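You operate a simulated robot arm through the tools that you are given. There is no shell and no other tool.

Carry out the task below with a simulated robot arm. There is one attempt and no reset: what you move stays moved.

Task
Switch off both lines and hang the red padlock under LINE 1 and the blue one under LINE 2.
Fine: each switch off before its padlock; MAIN stays on.

It is judged by the outcome, as a careful person would: the job done as asked, and still so three seconds after it is handed in. It fails if anything else is knocked over, pushed out of place, dropped, spilled or broken.

Robot
A 7-joint arm with a fingered hand, fixed in place. Base frame: the origin is at the foot of the arm, x ahead of it, y to its left, z up. Readings come in m, rad, newtons and seconds.
With the tool pointing down near the work surface it reaches from about 0.1 to 0.9 m from the base axis. Its first joint turns from -2.007 to 2.007 rad. Payload 5 kg.
Tool frame: the origin (TCP) lies between the finger pads and is the grasp point; the fingertips stand 0.032 m ahead of it; z points along the fingers, y is the line along which they close. Largest opening 0.16 m; the body of the gripper starts 0.089 m behind the TCP. The gripper is a hand of 4 fingers: y runs from the thumb to the fingers, the wrist lies at [0, 0, -0.267] in the tool frame, and closing takes about 1.5 s.
Orientation is told as [roll, pitch, yaw] about the base's x, y, z axes, in that order, counted from this pose: with the fingers straight down and closing along the base's y, the tool's x points along the base's -x, its y along +y and its z along -z.

Tools
- The arm moves only by the tool arm_command. Its argument "motion" is a list of rows, each an object of numbers (a shift or turn left out is 0, a gripper value left out holds the last): "tx", "ty", "tz": the shift along the base's x, y, z in units of 20 mm (1.0 is 20 mm); "ax", "ay", "az": the turn, a rotation vector about the base's x, y, z in units of 4 degrees (1.0 is 4 degrees); "gripper": the gripper command, from -1 (fully open) to 1 (shut), values between in proportion. In form: [{"tx": .., "ty": .., "tz": .., "ax": .., "ay": .., "az": .., "gripper": ..}, ...]. A call has 1 to 20 rows; each row shifts and turns the commanded pose from where the row before left it. A call with a number of a shift or a turn outside -1 to 1 is refused whole. A row lasts 0.2 s, in which the tool goes at most 0.05 m and 0.15 rad; a call with a longer step from one row to the next is refused whole, and so is a gripper value outside its range. Where a pose cannot be reached the arm comes as near as it can. A force on the tool above 90 N (or 10 N above the force at the start of the call, whichever is more), or a blocked arm, ends the call early, and 0.2 s more pass. Each finger travels about 0.045 m/s and halts on what it meets, pressing with about 24 N; the grip force reading is that of the motor and also rises with nothing between the fingers. The clock runs only during rows and for 0.2 s after the last one: add rows that do not move to give the fingers time. It gives the time, the measured TCP pose, the force on the tool (base axes), the opening and the grip force at its end, in the units of the frame above (readings bear some noise), with the torque about the TCP (base axes, N m) and any sound that the robot's microphone picked up, and new pictures: "views" is both (left out), scene, wrist or none.
- Cameras (640 x 400 px; columns grow to the right, rows downward): "scene" is fixed at [0.0468, -0.6485, 1.6734]; the picture's right is [0.35, -0.94, 0.00], its down [-0.55, -0.21, -0.81] and it looks along [0.76, 0.28, -0.59] (base axes); focal length 280 px, centre (320, 200). "wrist" rides on the gripper at [0.08, -0.004, -0.114] in the tool frame; the picture's right is [0.05, 1.00, 0.00], its down [-0.82, 0.04, -0.58] and it looks along [-0.58, 0.03, 0.82] (tool axes); focal length 265 px, centre (320, 200). There is no depth. A picture from a camera that has moved, and an enlarged one, comes with that camera's place and axes in the base frame and with its lens.
- raise_lower(by): slides the trunk up (or, below 0, down) by that many m; the arm rides with it, the base frame stays. It gives what a move gives, with no picture.
- preshape(shape): the hand has 4 fingers and takes this shape, open, in about a second: jaw (thumb against the fingers, like two jaws); tri (thumb and two fingers); tip (a fingertip pinch); poke (one finger out to press); point (the index stretched); flat (the hand flat); cup (the hand cupped); fist (a fist). The gripper value then closes the fingers along that shape, each until it touches; the sizes above hold for jaw. It gives what a move gives, with no picture.
- inspect(camera, box): a new picture of the part [left, top, right, bottom] of that camera's present view, enlarged. The clock stands still meanwhile.
- sign_off(): hands the job in; it is judged then, once.

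Places have to be worked out from the pictures, the camera data and where the tool is seen. Open the gripper and draw the arm clear of the work before you hand the job in, unless the task says otherwise.

The tools are called after "Request:" as name(argument=value, ...) on one line, values as JSON. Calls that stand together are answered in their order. arm_command: Moves the arm, as the interface text tells. Its arguments: {"type":"object","properties":{"motion":{"type":"array"},"views":{"type":"string","enum":["both","scene","wrist","none"]}},"required":["motion"]} The other tools are called the same way: raise_lower (by) slides the trunk up or down; preshape (shape) gives the hand a shape; inspect (camera, box) takes an enlarged picture of a part of a camera's view; sign_off () hands the job in.

At the start:

```text
clock: 0.0
position: [0.5372, -0.3335, 1.4827]
tool_rot: [-0.001, -0.001, 0.001]
ft_force: [-1.1, 0.0, 0.2]
wrist_torque: [0.02, 0.01, -0.01]
finger_gap: 0.1599
finger_force: 0.1
shape: jaw
trunk travel left (down, up): [-0.7, 0.29]
```

scene: 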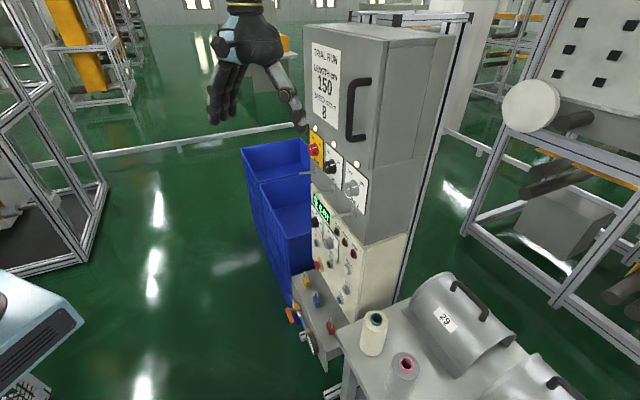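
wrist: 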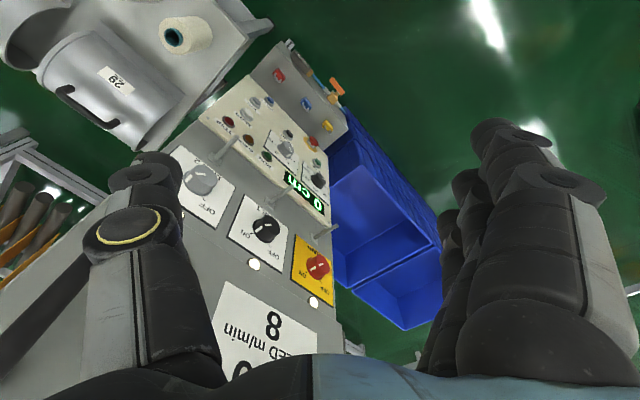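

The scene shows a machine panel with three rotary switches (yellow/red MAIN, black, grey) and hasps or pegs under them, with padlocks perhaps on the panel below. I'll enlarge both views to read it.

Request:
inspect(camera="scene", box=[270, 110, 430, 210])

Request:
inspect(camera="scene", box=[260, 190, 420, 360])

Request:
inspect(camera="wrist", box=[160, 30, 360, 310])

```text
4.00 times, centred on (350, 160) of scene
camera zoom: at [0.0468, -0.6485, 1.6734], right [0.35, -0.94, 0.0], down [-0.55, -0.21, -0.81], along [0.76, 0.28, -0.59], focal length 1121 px, centre (200, 360)
```

zoom: 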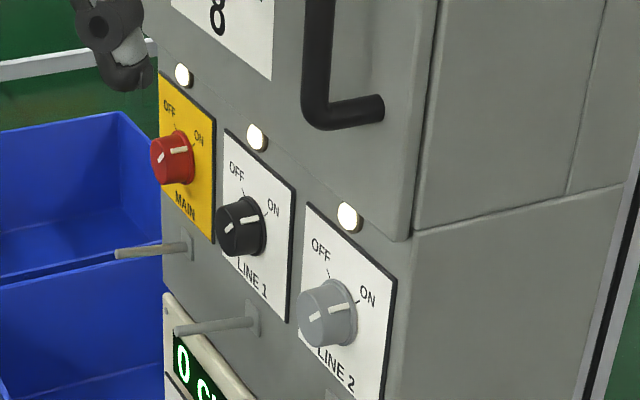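

```text
2.35 times, centred on (340, 275) of scene
camera zoom: at [0.0468, -0.6485, 1.6734], right [0.35, -0.94, 0.0], down [-0.55, -0.21, -0.81], along [0.76, 0.28, -0.59], focal length 660 px, centre (273, 24)
```

zoom: 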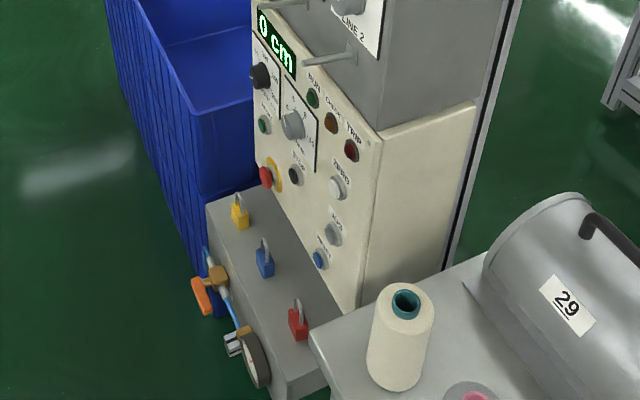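

```text
1.43 times, centred on (260, 170) of wrist
camera zoom: at [0.4577, -0.3371, 1.5976], right [-0.05, 1.0, 0.0], down [0.82, 0.04, 0.58], along [0.58, 0.03, -0.82], focal length 379 px, centre (406, 243)
```

zoom: 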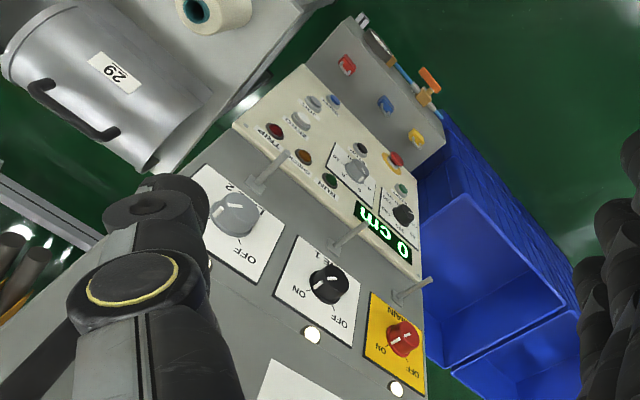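

The switches read (from two views) at about LINE 1 knob [0.768,-0.415,1.247], LINE 2 [0.677,-0.508,1.247], MAIN [0.860,-0.322,1.249]. The panel faces (-0.707,0.707,0), with pegs ~0.09 below the knobs and padlocks at z≈0.56 (red under LINE 2, blue under LINE 1). I'll back away from the panel and yaw the hand -45° to square up with it.

Request:
arm_command(motion=[{"tx": -0.3, "ty": 0.3, "az": -0.9375}, {"tx": -0.3, "ty": 0.3, "az": -0.9375}, {"tx": -0.3, "ty": 0.3, "az": -0.9375}, {"tx": -0.3, "ty": 0.3, "az": -0.9375}, {"tx": -0.3, "ty": 0.3, "az": -0.9375}, {"tx": -0.3, "ty": 0.3, "az": -0.9375}, {"az": -0.9375}, {"az": -0.9375}, {"az": -0.9375}, {"az": -0.9375}, {"az": -0.9375}, {"az": -0.9375}])

```text
clock: 2.6
position: [0.5011, -0.2989, 1.4815]
tool_rot: [0.001, 0.001, -0.787]
ft_force: [-0.1, 0.3, 0.3]
wrist_torque: [-0.01, -0.05, 0.02]
finger_gap: 0.1597
finger_force: 0.0
shape: jaw
trunk travel left (down, up): [-0.7, 0.29]
camera wrist: at [0.4421, -0.2428, 1.5974], right [0.67, 0.74, 0.0], down [0.61, -0.55, 0.58], along [0.43, -0.39, -0.82], focal length 265 px, centre (320, 200)
```

scene: 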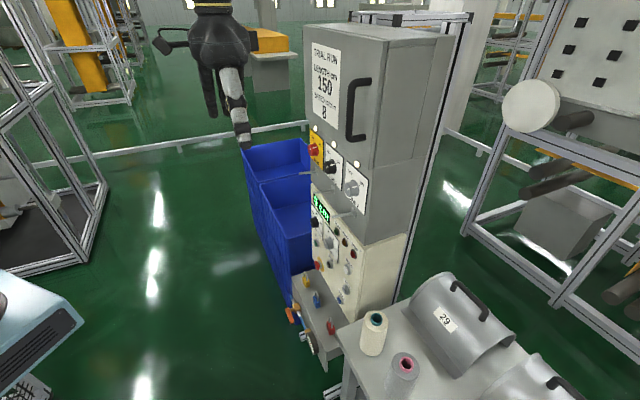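
wrist: 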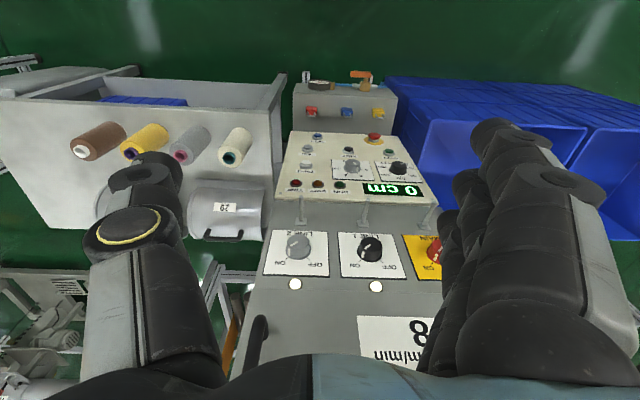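

The hand is square to the panel now. I'll zoom in on the padlocks, pegs and knobs in this view.

Request:
inspect(camera="wrist", box=[280, 60, 410, 150])

Request:
inspect(camera="wrist", box=[240, 170, 460, 310])

```text
4.44 times, centred on (345, 105) of wrist
camera zoom: at [0.4421, -0.2428, 1.5974], right [0.67, 0.74, 0.0], down [0.61, -0.55, 0.58], along [0.43, -0.39, -0.82], focal length 1180 px, centre (209, 622)
```

zoom: 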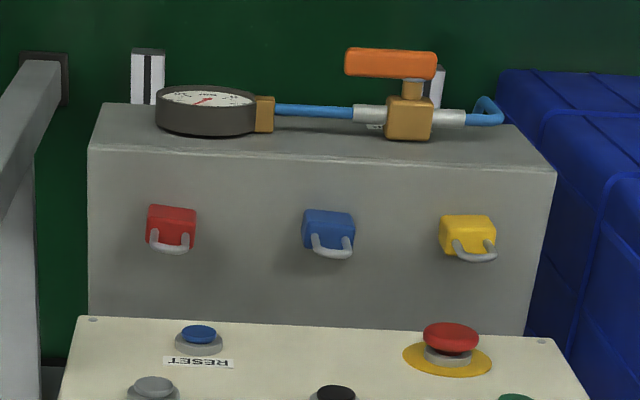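

```text
2.86 times, centred on (350, 240) of wrist
camera zoom: at [0.4421, -0.2428, 1.5974], right [0.67, 0.74, 0.0], down [0.61, -0.55, 0.58], along [0.43, -0.39, -0.82], focal length 758 px, centre (234, 86)
```

zoom: 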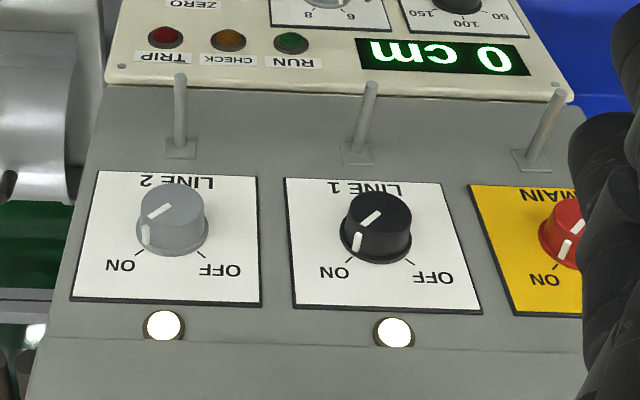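

The padlock shackles lie parallel to the panel, so they can slide straight onto the pegs; the knob pointers are at ON (upper right) with OFF at the upper left. I'll pitch the hand up to point horizontally at the panel.

Request:
arm_command(motion=[{"ax": -0.994, "ay": -0.994}, {"ax": -0.994, "ay": -0.994}, {"ax": -0.994, "ay": -0.994}, {"ax": -0.994, "ay": -0.994}, {"ax": -0.994, "ay": -0.994}, {"ax": -0.994, "ay": -0.994}, {"ax": -0.994, "ay": -0.994}, {"ax": -0.994, "ay": -0.994}, {"ax": -0.994, "ay": -0.994}, {"ax": -0.994, "ay": -0.994}, {"ax": -0.994, "ay": -0.994}, {"ax": -0.994, "ay": -0.994}, {"ax": -0.994, "ay": -0.994}, {"ax": -0.994, "ay": -0.994}, {"ax": -0.994, "ay": -0.994}, {"ax": -0.994, "ay": -0.994}])

```text
clock: 6.0
position: [0.5327, -0.3189, 1.5065]
tool_rot: [-0.075, -1.513, -0.736]
ft_force: [0.4, -0.7, 0.7]
wrist_torque: [0.01, 0.03, -0.04]
finger_gap: 0.1601
finger_force: 0.1
shape: jaw
out of reach, approached as far as the arm can: row 11, 12, 14, 15, 16
trunk travel left (down, up): [-0.7, 0.29]
camera wrist: at [0.4478, -0.2361, 1.433], right [0.72, 0.69, -0.06], down [-0.33, 0.42, 0.85], along [0.61, -0.59, 0.53], focal length 265 px, centre (320, 200)
```

scene: 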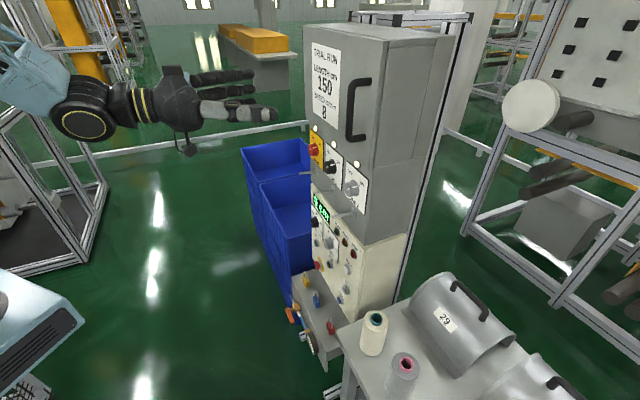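
wrist: 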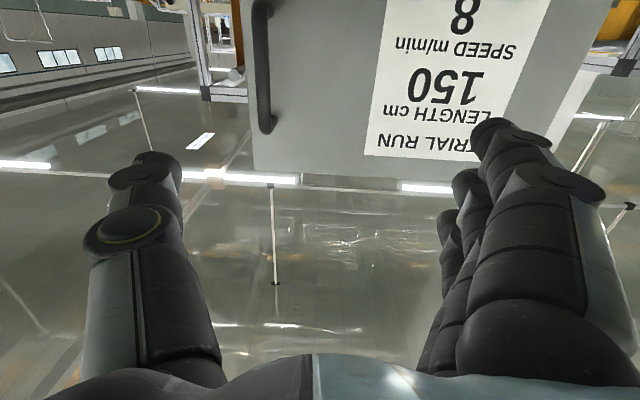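

The arm was too folded there, so it drifted slightly; the hand is nearly horizontal and well clear of the panel. I'll lower the trunk to bring the hand to switch height.

Request:
raise_lower(by=-0.26)

```text
clock: 8.7
position: [0.5298, -0.3201, 1.2471]
tool_rot: [-0.072, -1.513, -0.74]
ft_force: [0.8, -0.1, 0.3]
wrist_torque: [0.01, -0.04, -0.01]
finger_gap: 0.16
finger_force: 0.1
shape: jaw
trunk travel left (down, up): [-0.44, 0.55]
```

The hand is at knob height. I'll move to a stand-off in front of LINE 2 (n≈-0.70), partially closing the fingers on the way.

Request:
arm_command(motion=[{"tx": 0.5, "ty": -0.9, "gripper": -0.2}, {"tx": 0.5, "ty": -0.9}, {"tx": 0.5, "ty": -0.9}, {"tx": 0.5, "ty": -0.9}, {"tx": 0.5, "ty": -0.9}, {}, {}])

```text
clock: 10.3
position: [0.5791, -0.4103, 1.2461]
tool_rot: [-0.071, -1.512, -0.742]
ft_force: [-0.3, 0.1, 0.3]
wrist_torque: [0.04, -0.03, 0.02]
finger_gap: 0.0964
finger_force: 0.2
shape: jaw
trunk travel left (down, up): [-0.44, 0.55]
camera wrist: at [0.4958, -0.3261, 1.1736], right [0.72, 0.69, -0.06], down [-0.33, 0.42, 0.85], along [0.61, -0.59, 0.53], focal length 265 px, centre (320, 200)
```

scene: 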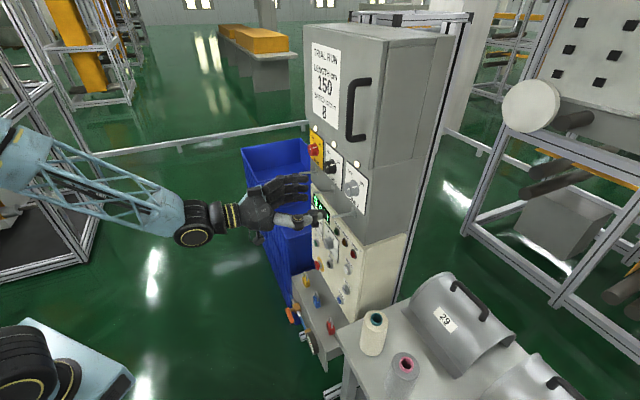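
wrist: 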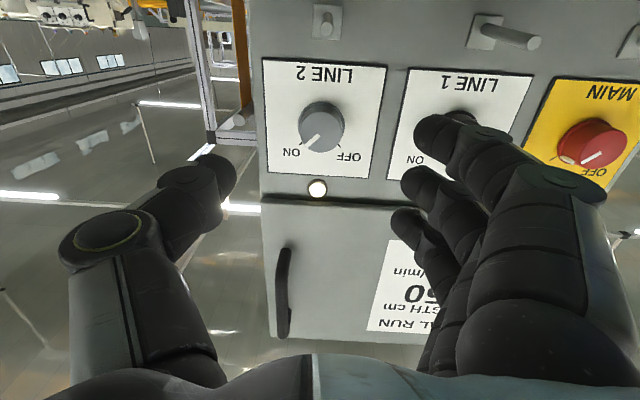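

The view confirms the LINE 2 knob at about [0.677,-0.508,1.249], directly ahead. I'll trim the 3° pitch error and pre-rotate the hand 45° clockwise (as seen from the front) so the grasp can twist 90° back.

Request:
arm_command(motion=[{"ax": -0.6, "ay": -0.6}, {"ax": 0.994, "ay": -0.994}, {"ax": 0.994, "ay": -0.994}, {"ax": 0.994, "ay": -0.994}, {"ax": 0.994, "ay": -0.994}, {"ax": 0.994, "ay": -0.994}, {"ax": 0.994, "ay": -0.994}, {"ax": 0.994, "ay": -0.994}, {"ax": 0.994, "ay": -0.994}, {}])

```text
clock: 12.5
position: [0.5808, -0.4097, 1.2467]
tool_rot: [1.544, -0.786, -2.358]
ft_force: [0.2, 0.7, 0.1]
wrist_torque: [-0.03, 0.0, 0.02]
finger_gap: 0.0964
finger_force: 0.0
shape: jaw
trunk travel left (down, up): [-0.44, 0.55]
camera wrist: at [0.5397, -0.289, 1.1894], right [0.54, 0.51, 0.67], down [-0.79, 0.03, 0.62], along [0.29, -0.86, 0.41], focal length 265 px, centre (320, 200)
```

scene: 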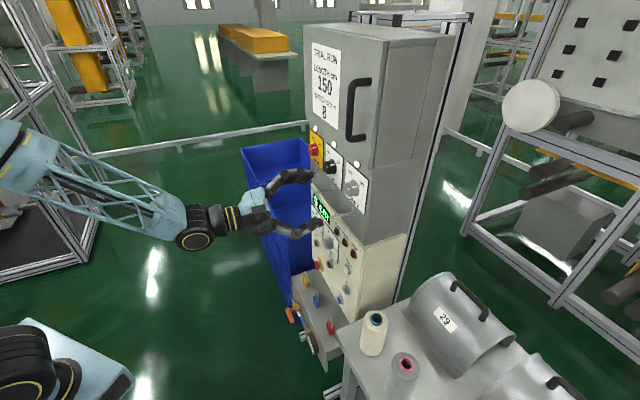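
wrist: 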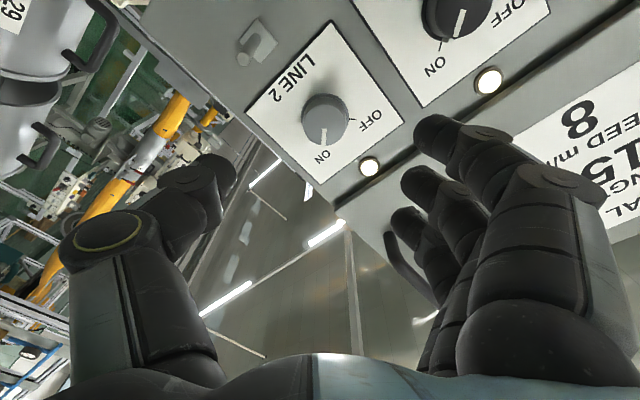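

The pre-rotation went cleanly; the thumb is at lower right and the fingers at upper left of the knob. I'll narrow the opening to ~7 cm and advance to about 3 cm short of the grasp depth to check alignment.

Request:
arm_command(motion=[{"tx": 0.76, "ty": -0.78, "gripper": 0.1}, {"tx": 0.76, "ty": -0.78}, {"tx": 0.76, "ty": -0.78}, {}, {}])

```text
clock: 13.7
position: [0.6251, -0.4573, 1.2466]
tool_rot: [1.544, -0.787, -2.358]
ft_force: [0.0, -1.0, 0.0]
wrist_torque: [0.0, 0.0, 0.02]
finger_gap: 0.0728
finger_force: 0.1
shape: jaw
trunk travel left (down, up): [-0.44, 0.55]
camera wrist: at [0.585, -0.3356, 1.1896], right [0.55, 0.51, 0.67], down [-0.79, 0.03, 0.62], along [0.29, -0.86, 0.42], focal length 265 px, centre (320, 200)
```

scene: 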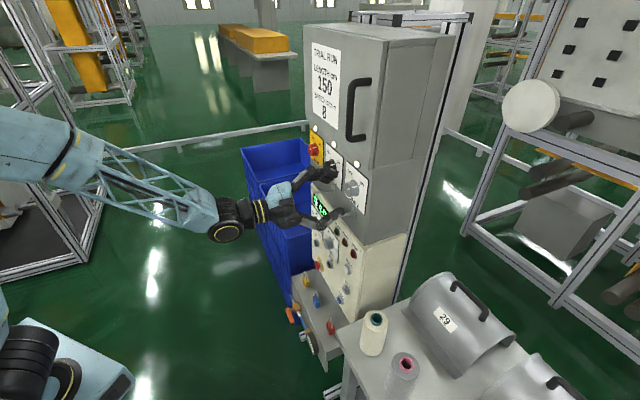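
wrist: 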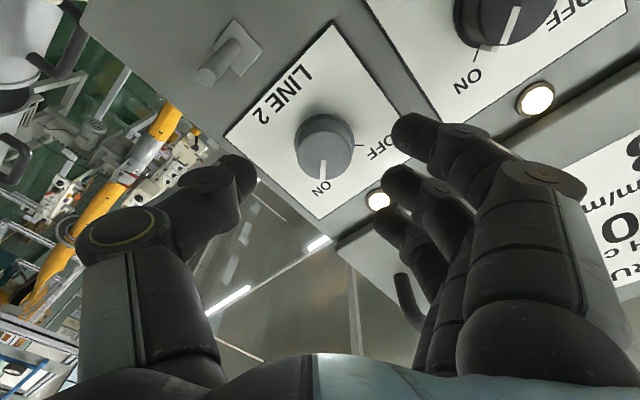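

The knob face lies on the tool axis about 6 cm ahead, but the outer fingers would land near the indicator light above the knob. I'll back off and see what a narrower hand shape (tip) looks like.

Request:
arm_command(motion=[{"tx": -0.8, "ty": 0.8}, {"tx": -0.8, "ty": 0.8}, {"tx": -0.4, "ty": 0.4}], views="none")

Request:
preshape(shape="tip")

Request:
arm_command(motion=[{}])

```text
clock: 14.5
position: [0.586, -0.4162, 1.246]
tool_rot: [1.543, -0.787, -2.358]
ft_force: [-0.2, 0.6, 0.3]
wrist_torque: [0.03, 0.01, 0.0]
finger_gap: 0.0725
finger_force: 0.0
shape: jaw
trunk travel left (down, up): [-0.44, 0.55]
```

```text
clock: 15.4
position: [0.5854, -0.4172, 1.2471]
tool_rot: [1.545, -0.787, -2.358]
ft_force: [0.7, 0.4, 0.1]
wrist_torque: [0.01, 0.0, 0.0]
finger_gap: 0.1601
finger_force: 0.0
shape: tip
trunk travel left (down, up): [-0.44, 0.55]
```

```text
clock: 15.8
position: [0.5858, -0.4171, 1.2471]
tool_rot: [1.545, -0.787, -2.357]
ft_force: [-0.3, 0.0, 0.1]
wrist_torque: [-0.01, -0.01, -0.03]
finger_gap: 0.1597
finger_force: 0.1
shape: tip
trunk travel left (down, up): [-0.44, 0.55]
camera wrist: at [0.5454, -0.296, 1.1894], right [0.55, 0.51, 0.67], down [-0.79, 0.03, 0.62], along [0.29, -0.86, 0.41], focal length 265 px, centre (320, 200)
```

scene: 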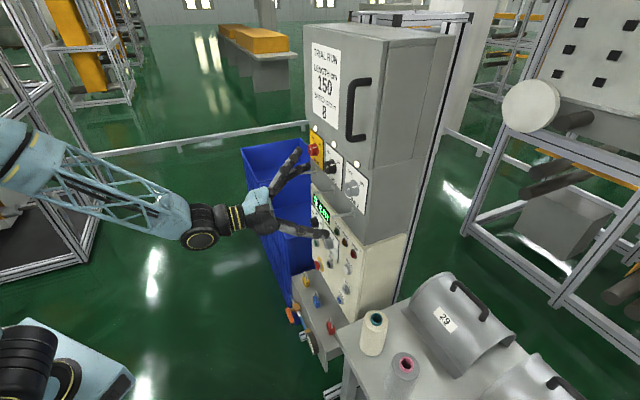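
wrist: 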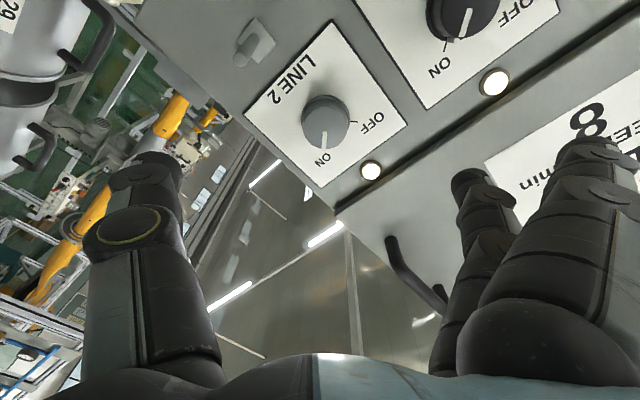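

The tip shape keeps some fingers out of the way. I'll close it to roughly 6 cm in free air to see which fingers meet.

Request:
arm_command(motion=[{"gripper": 0.3}, {}, {}, {}, {}, {}], views="wrist")

```text
clock: 17.2
position: [0.5862, -0.4171, 1.2467]
tool_rot: [1.544, -0.787, -2.357]
ft_force: [0.1, -0.6, -0.2]
wrist_torque: [0.04, -0.01, -0.01]
finger_gap: 0.0568
finger_force: 0.1
shape: tip
trunk travel left (down, up): [-0.44, 0.55]
camera wrist: at [0.5454, -0.296, 1.1894], right [0.55, 0.51, 0.67], down [-0.79, 0.03, 0.62], along [0.29, -0.86, 0.41], focal length 265 px, centre (320, 200)
```

wrist: 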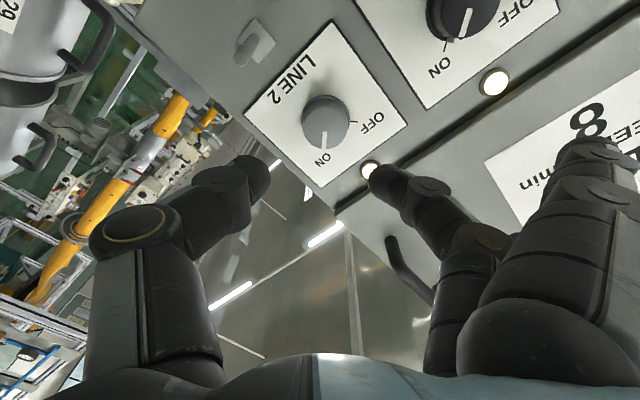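

In the tip shape the idle fingers stay straight and would sweep near other parts, so jaw is safer: narrowed to ~6 cm and pre-rotated only 30°, all fingers clear the light (0.076 above the knob) and the peg (0.088 below). I'll return to jaw, narrow it, and turn back 15°.

Request:
preshape(shape="jaw")

Request:
arm_command(motion=[{"ax": -0.884, "ay": 0.884, "gripper": 0.25}, {"ax": -0.884, "ay": 0.884}, {"ax": -0.884, "ay": 0.884}, {}, {}, {}, {}], views="wrist")

```text
clock: 18.1
position: [0.5862, -0.4172, 1.2466]
tool_rot: [1.545, -0.787, -2.358]
ft_force: [-0.2, 0.5, -0.2]
wrist_torque: [0.03, -0.01, -0.02]
finger_gap: 0.1601
finger_force: 0.0
shape: jaw
trunk travel left (down, up): [-0.44, 0.55]
```

```text
clock: 19.7
position: [0.5855, -0.417, 1.2462]
tool_rot: [1.546, -1.048, -2.358]
ft_force: [0.3, -0.7, 0.5]
wrist_torque: [-0.01, 0.0, 0.03]
finger_gap: 0.0608
finger_force: 0.0
shape: jaw
trunk travel left (down, up): [-0.44, 0.55]
camera wrist: at [0.5333, -0.3079, 1.1769], right [0.65, 0.61, 0.45], down [-0.66, 0.16, 0.74], along [0.38, -0.78, 0.5], focal length 265 px, centre (320, 200)
```

wrist: 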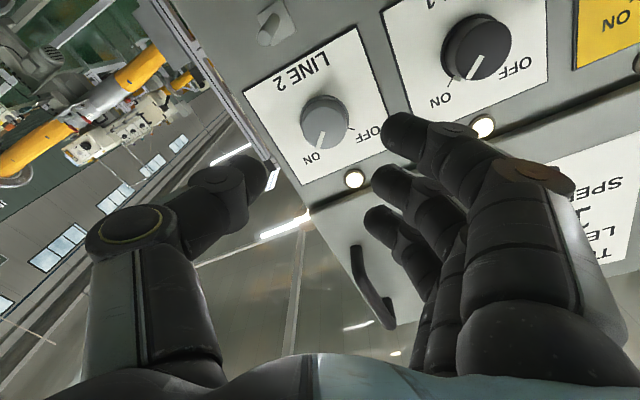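

TCP is at r=-0.119 on the knob axis, ~11 cm from the panel. I'll advance in two stages, watching force.

Request:
arm_command(motion=[{"tx": 0.73, "ty": -0.73}, {"tx": 0.73, "ty": -0.73}, {"tx": 0.73, "ty": -0.73}, {"tx": 0.73, "ty": -0.73, "tz": 0.05}])

```text
clock: 20.7
position: [0.6447, -0.4749, 1.2482]
tool_rot: [1.543, -1.05, -2.356]
ft_force: [-0.7, -0.1, -0.8]
wrist_torque: [-0.01, -0.01, 0.02]
finger_gap: 0.0606
finger_force: 0.1
shape: jaw
trunk travel left (down, up): [-0.44, 0.55]
camera wrist: at [0.592, -0.3665, 1.1773], right [0.65, 0.61, 0.45], down [-0.66, 0.16, 0.74], along [0.38, -0.78, 0.5], focal length 265 px, centre (320, 200)
```

scene: 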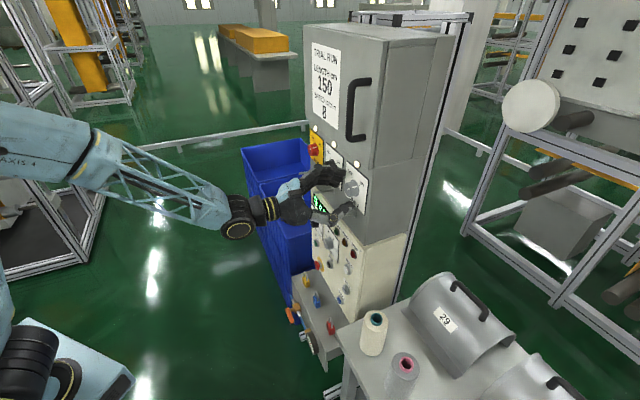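
wrist: 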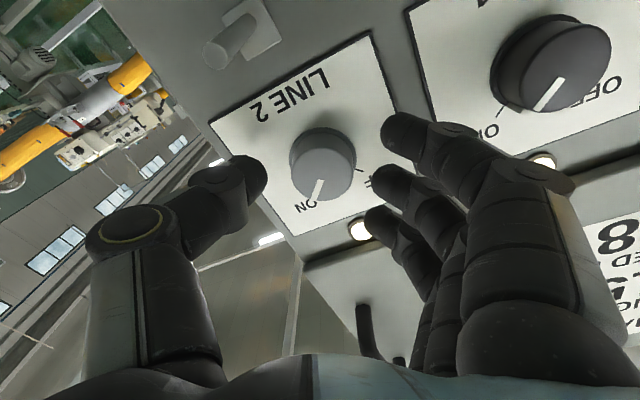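

At n≈-0.792 the knob sits squarely between thumb and fingers with no contact. I'll ease in another 2 cm.

Request:
arm_command(motion=[{"tx": 0.25, "ty": -0.25}, {"tx": 0.25, "ty": -0.25}, {"tx": 0.2, "ty": -0.2}, {}])

```text
clock: 21.7
position: [0.6578, -0.4884, 1.2465]
tool_rot: [1.545, -1.049, -2.357]
ft_force: [-1.1, 0.6, 0.5]
wrist_torque: [0.03, 0.02, 0.01]
finger_gap: 0.0607
finger_force: 0.0
shape: jaw
trunk travel left (down, up): [-0.44, 0.55]
camera wrist: at [0.6058, -0.3798, 1.1778], right [0.65, 0.61, 0.45], down [-0.66, 0.16, 0.74], along [0.38, -0.78, 0.5], focal length 265 px, centre (320, 200)
```

scene: 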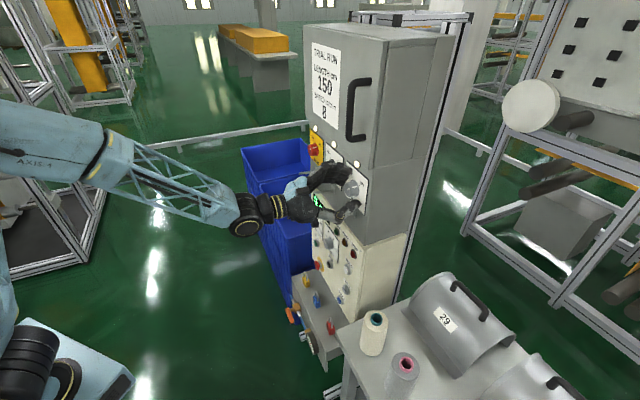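
wrist: 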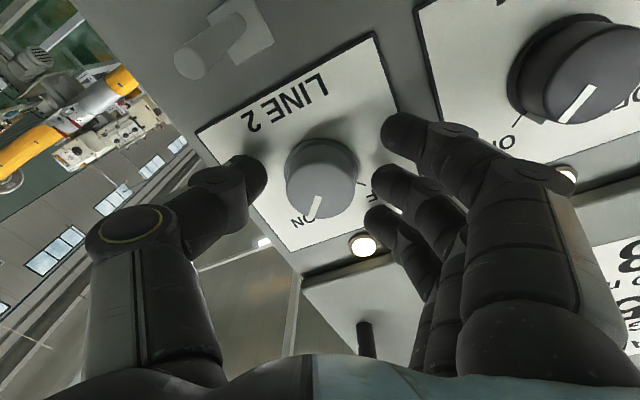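

No contact yet; fingertips should be just above the plate and overlapping the knob by ~1.5 cm. I'll close onto the knob.

Request:
arm_command(motion=[{"tx": 0.1, "ty": -0.1, "gripper": 1.0}, {}, {}, {}, {}, {}, {}])

```text
clock: 23.3
position: [0.6587, -0.4915, 1.2463]
tool_rot: [1.545, -1.049, -2.358]
ft_force: [-2.7, -3.5, -0.9]
wrist_torque: [-0.06, 0.04, -0.03]
finger_gap: 0.0185
finger_force: 24.5
shape: jaw
trunk travel left (down, up): [-0.44, 0.55]
camera wrist: at [0.6069, -0.3828, 1.1777], right [0.65, 0.61, 0.45], down [-0.66, 0.16, 0.74], along [0.38, -0.78, 0.5], focal length 265 px, centre (320, 200)
```

scene: 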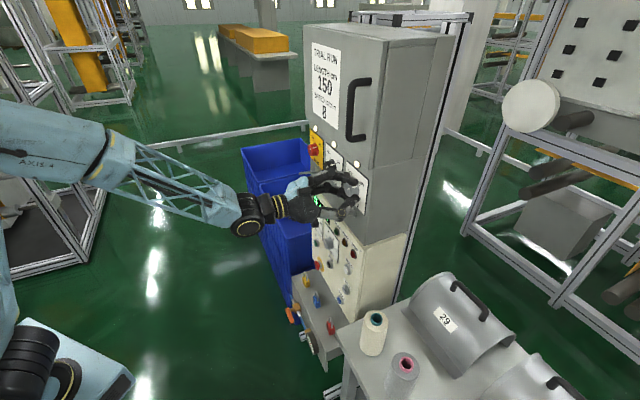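
wrist: 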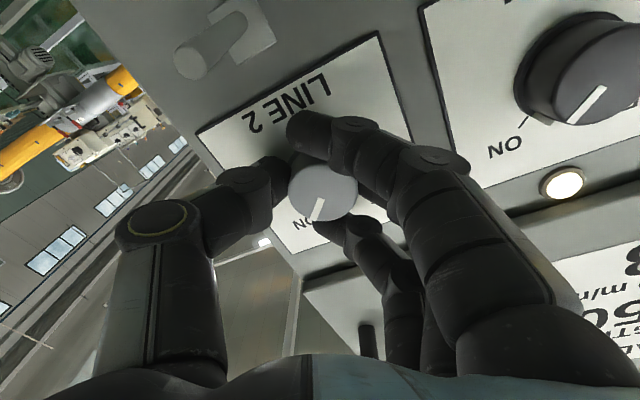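

The fingers wrap the knob with 24.5 N. I'll twist counter-clockwise (toward OFF) the first 45° and check.

Request:
arm_command(motion=[{"ax": -0.75, "ay": 0.75}, {"ax": -0.75, "ay": 0.75}, {"ax": -0.75, "ay": 0.75}, {"ax": -0.75, "ay": 0.75}, {"ax": -0.75, "ay": 0.75}, {"ax": -0.75, "ay": 0.75}, {"ax": -0.75, "ay": 0.75}, {"ax": -0.75, "ay": 0.75}, {"ax": -0.75, "ay": 0.75}, {"ax": -0.75, "ay": 0.75}, {"ax": -0.455, "ay": 0.455}])

```text
clock: 25.7
position: [0.6589, -0.4914, 1.2477]
tool_rot: [-1.602, -1.307, 0.79]
ft_force: [-12.7, -8.2, -1.4]
wrist_torque: [0.06, -0.02, -0.26]
finger_gap: 0.019
finger_force: 24.0
shape: jaw
trunk travel left (down, up): [-0.44, 0.55]
camera wrist: at [0.5631, -0.4269, 1.1712], right [0.69, 0.65, -0.31], down [-0.22, 0.6, 0.77], along [0.69, -0.47, 0.56], focal length 265 px, centre (320, 200)
```

scene: 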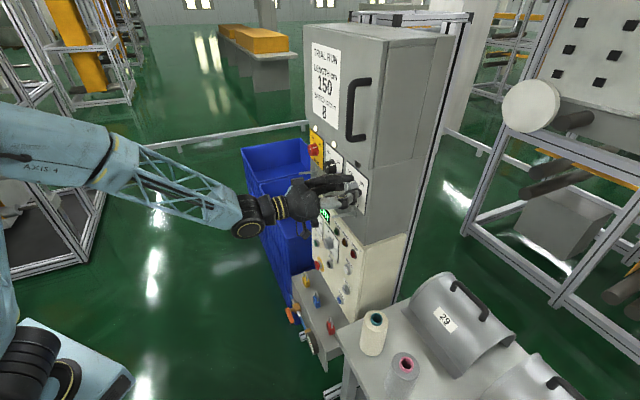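
wrist: 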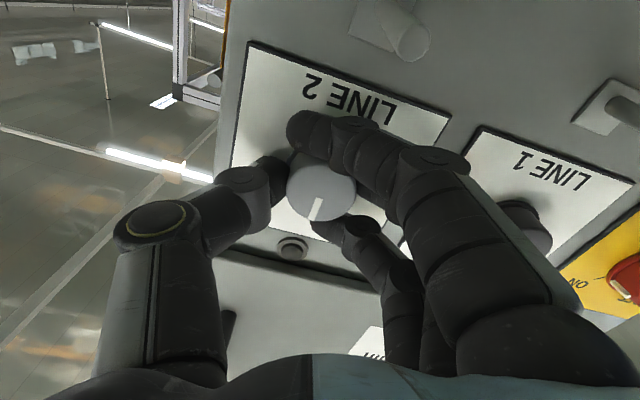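

The knob turns with the hand and the LINE 2 light has already gone dark. I'll finish the remaining 45° to seat it at OFF.

Request:
arm_command(motion=[{"ax": -0.75, "ay": 0.75}, {"ax": -0.75, "ay": 0.75}, {"ax": -0.75, "ay": 0.75}, {"ax": -0.75, "ay": 0.75}, {"ax": -0.75, "ay": 0.75}, {"ax": -0.75, "ay": 0.75}, {"ax": -0.75, "ay": 0.75}, {"ax": -0.75, "ay": 0.75}, {"ax": -0.75, "ay": 0.75}, {"ax": -0.75, "ay": 0.75}, {"ax": -0.455, "ay": 0.455}])

```text
clock: 28.1
position: [0.6571, -0.4942, 1.2484]
tool_rot: [-1.6, -0.523, 0.787]
ft_force: [-13.1, -12.5, 9.8]
wrist_torque: [-0.04, -0.19, -0.34]
finger_gap: 0.0187
finger_force: 23.9
shape: jaw
trunk travel left (down, up): [-0.44, 0.55]
camera wrist: at [0.5285, -0.461, 1.21], right [0.34, 0.3, -0.89], down [0.11, 0.93, 0.35], along [0.93, -0.22, 0.28], focal length 265 px, centre (320, 200)
```

scene: 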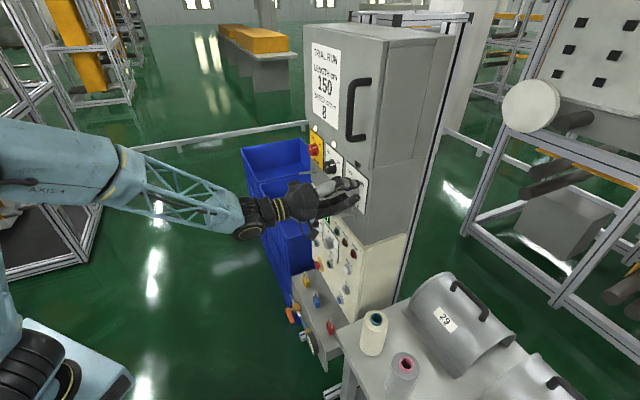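
wrist: 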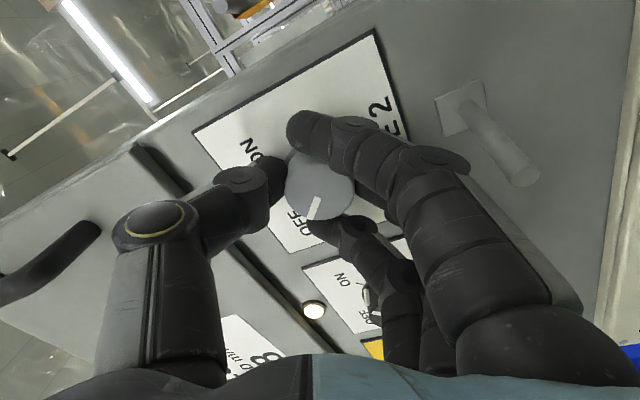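

The pointer now lies on OFF. I'll open to ~6 cm (clear of the peg) and back straight out.

Request:
arm_command(motion=[{"gripper": 0.25}, {}, {}, {}, {}, {"tx": -0.5, "ty": 0.5}, {"tx": -0.7, "ty": 0.7}, {"tx": -0.7, "ty": 0.7}, {"tx": -0.7, "ty": 0.7}, {"tx": -0.7, "ty": 0.7}, {"tx": -0.7, "ty": 0.7}])

```text
clock: 30.5
position: [0.5793, -0.411, 1.2489]
tool_rot: [-1.598, -0.521, 0.785]
ft_force: [-0.4, 1.0, 0.2]
wrist_torque: [0.0, 0.01, 0.04]
finger_gap: 0.0592
finger_force: 0.0
shape: jaw
trunk travel left (down, up): [-0.44, 0.55]
camera wrist: at [0.4499, -0.38, 1.2093], right [0.34, 0.3, -0.89], down [0.11, 0.93, 0.36], along [0.93, -0.22, 0.28], focal length 265 px, centre (320, 200)
```

scene: 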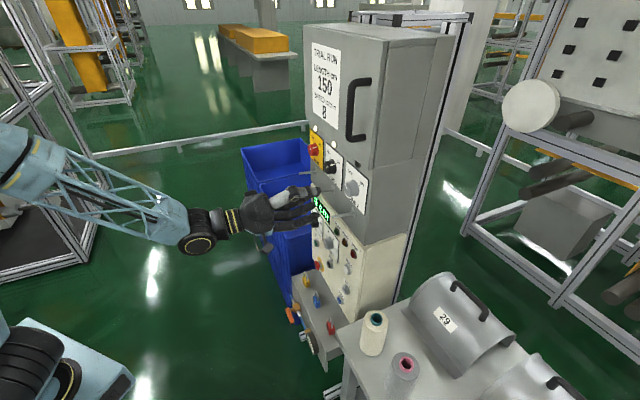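
wrist: 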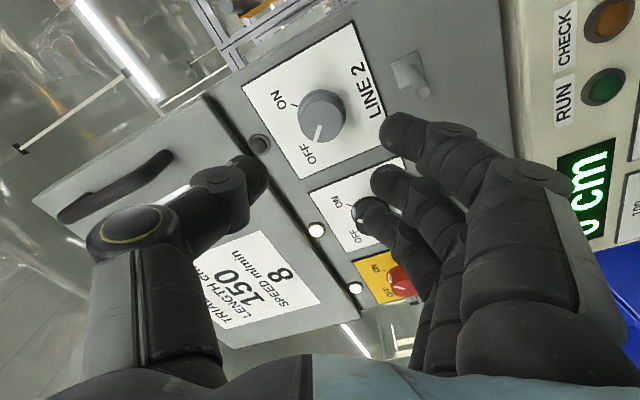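

LINE 2 is off with its light dark. I'll now shift 13 cm left in front of LINE 1 and rotate the hand back by 90° at stand-off.

Request:
arm_command(motion=[{"tx": 0.29, "ty": 0.29, "ax": 0.994, "ay": -0.994}, {"tx": 0.29, "ty": 0.29, "ax": 0.994, "ay": -0.994}, {"tx": 0.29, "ty": 0.29, "ax": 0.994, "ay": -0.994}, {"tx": 0.29, "ty": 0.29, "ax": 0.994, "ay": -0.994}, {"tx": 0.29, "ty": 0.29, "ax": 0.994, "ay": -0.994}, {"tx": 0.29, "ty": 0.29, "ax": 0.994, "ay": -0.994}, {"tx": 0.29, "ty": 0.29, "ax": 0.994, "ay": -0.994}, {"tx": 0.29, "ty": 0.29, "ax": 0.994, "ay": -0.994}, {"tx": 0.29, "ty": 0.29, "ax": 0.994, "ay": -0.994}, {"tx": 0.29, "ty": 0.29, "ax": 0.994, "ay": -0.994}, {"tx": 0.29, "ty": 0.29, "ax": 0.994, "ay": -0.994}, {"tx": 0.29, "ty": 0.29, "ax": 0.994, "ay": -0.994}, {"tx": 0.29, "ty": 0.29, "ax": 0.994, "ay": -0.994}, {"tx": 0.29, "ty": 0.29, "ax": 0.994, "ay": -0.994}, {"tx": 0.29, "ty": 0.29, "ax": 0.994, "ay": -0.994}, {"tx": 0.29, "ty": 0.29, "ax": 0.994, "ay": -0.994}, {}])

```text
clock: 34.1
position: [0.6725, -0.3189, 1.2469]
tool_rot: [1.547, -1.046, -2.359]
ft_force: [0.0, -0.1, 0.0]
wrist_torque: [0.04, -0.02, -0.02]
finger_gap: 0.0594
finger_force: 0.0
shape: jaw
trunk travel left (down, up): [-0.44, 0.55]
camera wrist: at [0.621, -0.2094, 1.1773], right [0.65, 0.61, 0.45], down [-0.66, 0.16, 0.73], along [0.38, -0.78, 0.5], focal length 265 px, centre (320, 200)
```

scene: 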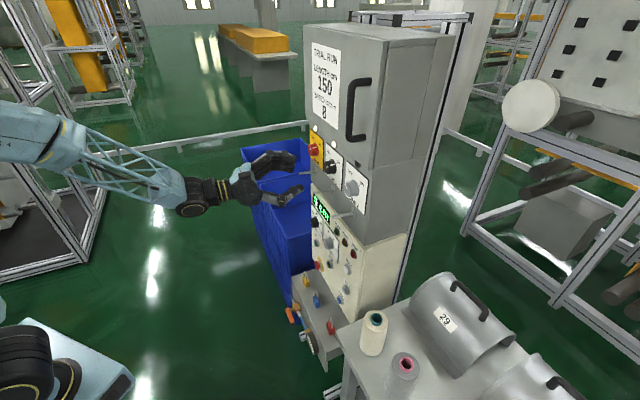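
wrist: 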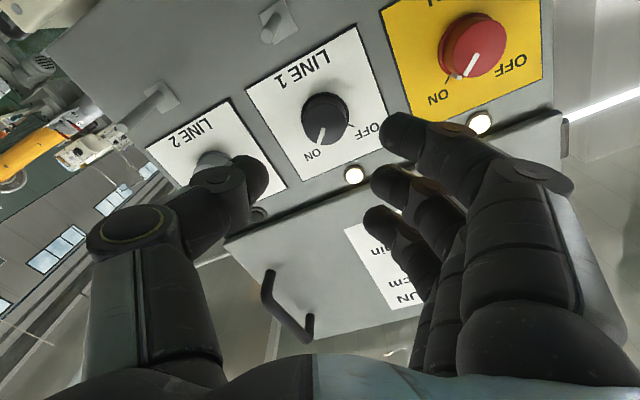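

The view matches the LINE 2 approach exactly (knob on the tool axis, n=-0.701). I'll advance the same way to n≈-0.812.

Request:
arm_command(motion=[{"tx": 0.7, "ty": -0.7}, {"tx": 0.7, "ty": -0.7}, {"tx": 0.7, "ty": -0.7}, {"tx": 0.7, "ty": -0.7}, {"tx": 0.45, "ty": -0.45}, {"tx": 0.3, "ty": -0.3}, {"tx": 0.25, "ty": -0.25}, {"tx": 0.1, "ty": -0.1}, {}])

```text
clock: 36.1
position: [0.7512, -0.3963, 1.2467]
tool_rot: [1.544, -1.048, -2.359]
ft_force: [-0.1, 0.3, -0.5]
wrist_torque: [0.0, 0.02, 0.01]
finger_gap: 0.0597
finger_force: 0.1
shape: jaw
trunk travel left (down, up): [-0.44, 0.55]
camera wrist: at [0.6989, -0.2875, 1.1775], right [0.65, 0.61, 0.45], down [-0.66, 0.16, 0.74], along [0.38, -0.78, 0.5], focal length 265 px, centre (320, 200)
```

scene: 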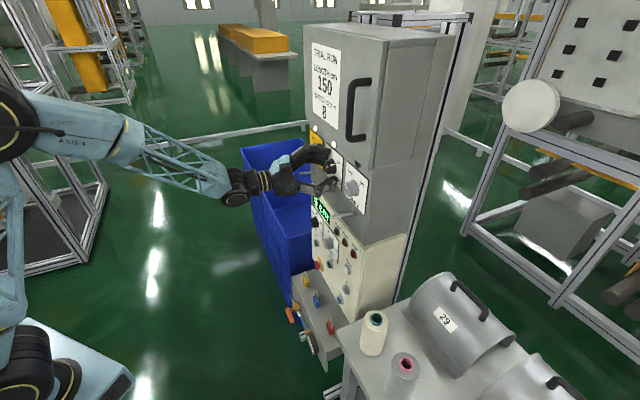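
wrist: 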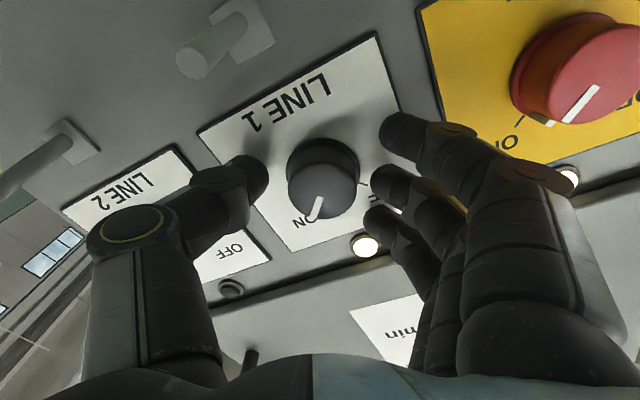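

The LINE 1 knob sits between the fingers just as LINE 2 did, and MAIN is clear. I'll close and twist 90° toward OFF, in two stages.

Request:
arm_command(motion=[{"gripper": 1.0}, {}, {}, {}, {}, {}, {}, {"ax": -0.75, "ay": 0.75}, {"ax": -0.75, "ay": 0.75}, {"ax": -0.75, "ay": 0.75}, {"ax": -0.75, "ay": 0.75}, {"ax": -0.75, "ay": 0.75}, {"ax": -0.75, "ay": 0.75}, {"ax": -0.75, "ay": 0.75}, {"ax": -0.75, "ay": 0.75}, {"ax": -0.75, "ay": 0.75}, {"ax": -0.75, "ay": 0.75}, {"ax": -0.455, "ay": 0.455}])

Request:
arm_command(motion=[{"ax": -0.75, "ay": 0.75}, {"ax": -0.75, "ay": 0.75}, {"ax": -0.75, "ay": 0.75}, {"ax": -0.75, "ay": 0.75}, {"ax": -0.75, "ay": 0.75}, {"ax": -0.75, "ay": 0.75}, {"ax": -0.75, "ay": 0.75}, {"ax": -0.75, "ay": 0.75}, {"ax": -0.75, "ay": 0.75}, {"ax": -0.75, "ay": 0.75}, {"ax": -0.455, "ay": 0.455}])

```text
clock: 39.9
position: [0.7494, -0.3981, 1.2474]
tool_rot: [-1.605, -1.306, 0.79]
ft_force: [-10.1, -10.5, 1.8]
wrist_torque: [0.03, -0.04, -0.26]
finger_gap: 0.018
finger_force: 24.1
shape: jaw
trunk travel left (down, up): [-0.44, 0.55]
camera wrist: at [0.6543, -0.3323, 1.1713], right [0.69, 0.65, -0.31], down [-0.22, 0.6, 0.77], along [0.69, -0.47, 0.56], focal length 265 px, centre (320, 200)
```

scene: 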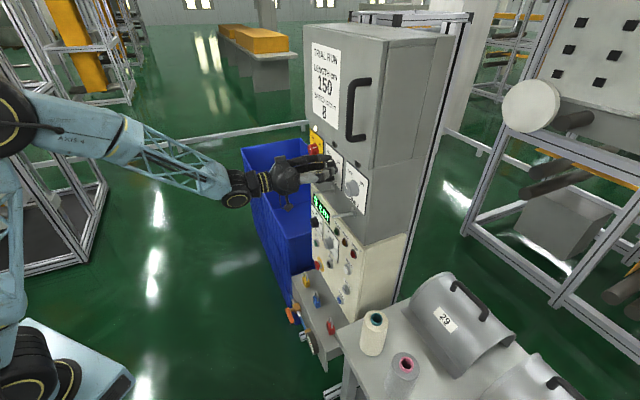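
wrist: 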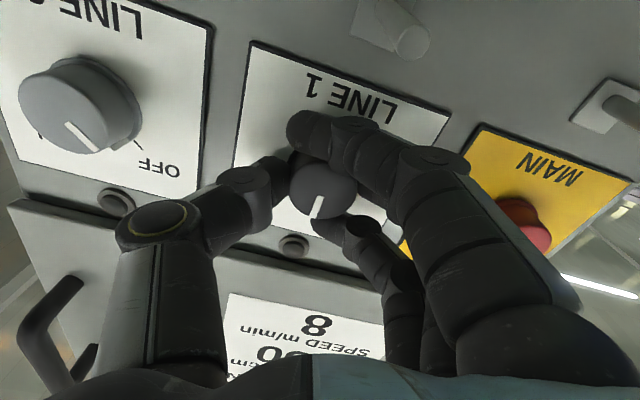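

```text
clock: 42.3
position: [0.7496, -0.3978, 1.2478]
tool_rot: [-1.602, -0.523, 0.787]
ft_force: [-7.9, -13.8, 13.8]
wrist_torque: [-0.15, -0.24, -0.34]
finger_gap: 0.0186
finger_force: 23.9
shape: jaw
trunk travel left (down, up): [-0.44, 0.55]
camera wrist: at [0.6198, -0.3661, 1.2101], right [0.34, 0.3, -0.89], down [0.11, 0.93, 0.36], along [0.93, -0.22, 0.28], focal length 265 px, centre (320, 200)
```

scene: 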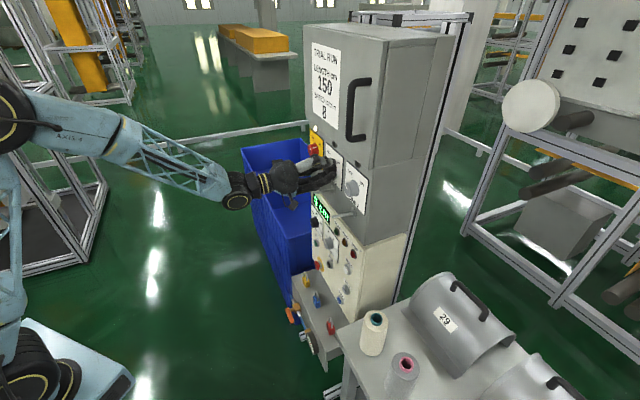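
wrist: 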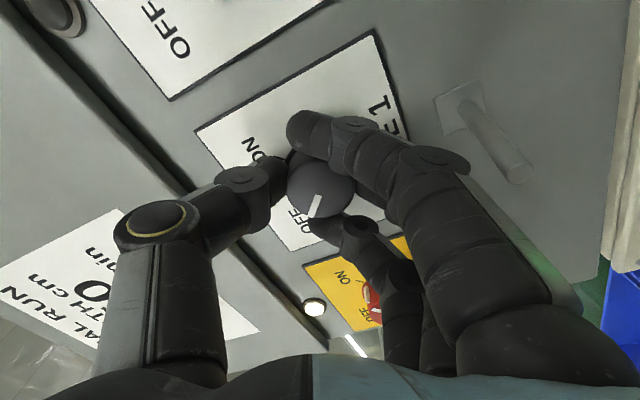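

LINE 1 points to OFF and its light is dark, while MAIN's light stays lit. I'll release to 6 cm and withdraw straight out.

Request:
arm_command(motion=[{"gripper": 0.25}, {}, {}, {}, {}, {"tx": -0.5, "ty": 0.5}, {"tx": -0.7, "ty": 0.7}, {"tx": -0.7, "ty": 0.7}, {"tx": -0.7, "ty": 0.7}, {"tx": -0.7, "ty": 0.7}, {"tx": -0.7, "ty": 0.7}, {"tx": -0.7, "ty": 0.7}, {"tx": -0.7, "ty": 0.7}, {"tx": -0.7, "ty": 0.7}])

```text
clock: 45.3
position: [0.6292, -0.2749, 1.2483]
tool_rot: [-1.601, -0.524, 0.788]
ft_force: [-0.3, 0.9, -0.5]
wrist_torque: [0.03, 0.04, -0.01]
finger_gap: 0.0593
finger_force: 0.1
shape: jaw
trunk travel left (down, up): [-0.44, 0.55]
camera wrist: at [0.499, -0.2427, 1.2091], right [0.34, 0.3, -0.89], down [0.11, 0.93, 0.36], along [0.93, -0.22, 0.28], focal length 265 px, centre (320, 200)
```

scene: 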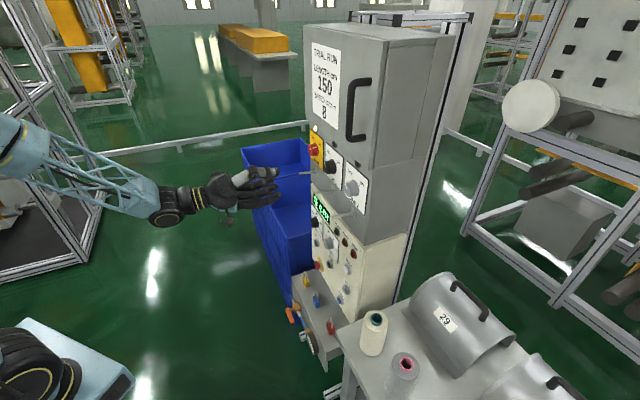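
wrist: 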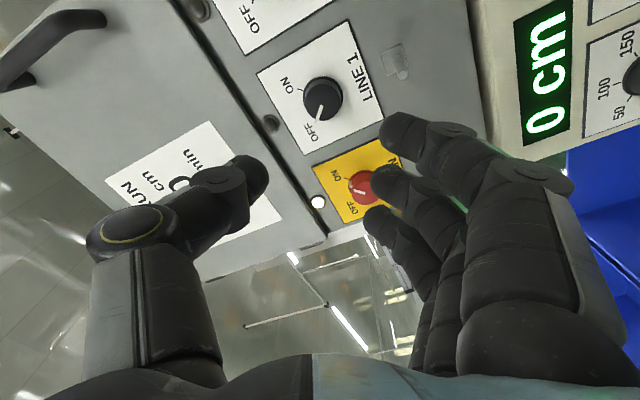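

Both lines are off and MAIN is still on with its light lit. I'll roll the hand back to level and tilt it 45° down for the padlocks.

Request:
arm_command(motion=[{"ax": 0.964, "ay": -0.964}, {"ax": 0.964, "ay": -0.964}, {"ax": 0.964, "ay": -0.964}, {"ax": 0.964, "ay": -0.964}, {"ax": 0.964, "ay": -0.964}, {"ax": 0.964, "ay": -0.964}, {"ax": 0.964, "ay": -0.964}, {"ax": 0.964, "ay": -0.964}, {"ax": 0.964, "ay": -0.964}, {"ax": 0.964, "ay": -0.964}, {"ax": 0.964, "ay": -0.964}, {"ax": 0.994, "ay": 0.994}, {"ax": 0.994, "ay": 0.994}, {"ax": 0.994, "ay": 0.994}, {"ax": 0.994, "ay": 0.994}, {"ax": 0.994, "ay": 0.994}, {"ax": 0.994, "ay": 0.994}, {"ax": 0.994, "ay": 0.994}, {"ax": 0.994, "ay": 0.994}])

Request:
inspect(camera="wrist", box=[160, 0, 480, 200])

```text
clock: 49.3
position: [0.6289, -0.2747, 1.2473]
tool_rot: [-0.03, -0.787, -0.785]
ft_force: [0.6, -0.5, 0.3]
wrist_torque: [0.0, -0.02, -0.04]
finger_gap: 0.0594
finger_force: 0.1
shape: jaw
trunk travel left (down, up): [-0.44, 0.55]
camera wrist: at [0.5316, -0.1773, 1.2715], right [0.69, 0.72, -0.06], down [0.16, -0.08, 0.98], along [0.7, -0.69, -0.17], focal length 265 px, centre (320, 200)
```

scene: 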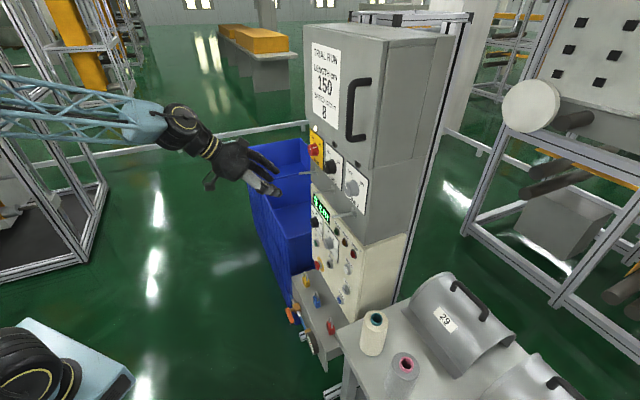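
wrist: 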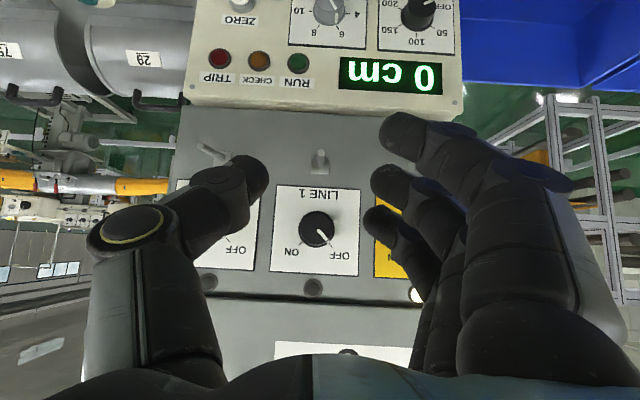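

```text
2.00 times, centred on (320, 100) of wrist
camera zoom: at [0.5316, -0.1773, 1.2715], right [0.69, 0.72, -0.06], down [0.16, -0.08, 0.98], along [0.7, -0.69, -0.17], focal length 531 px, centre (320, 400)
```

zoom: 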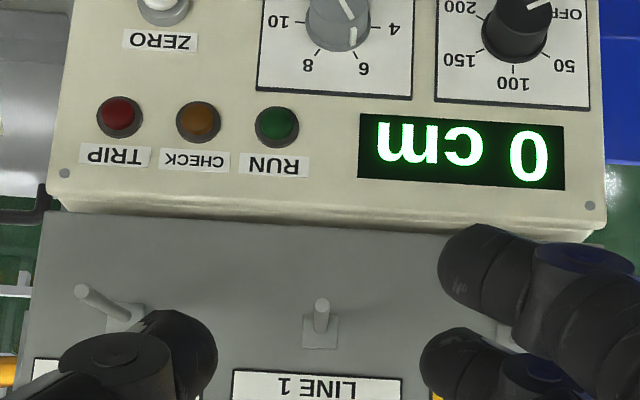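

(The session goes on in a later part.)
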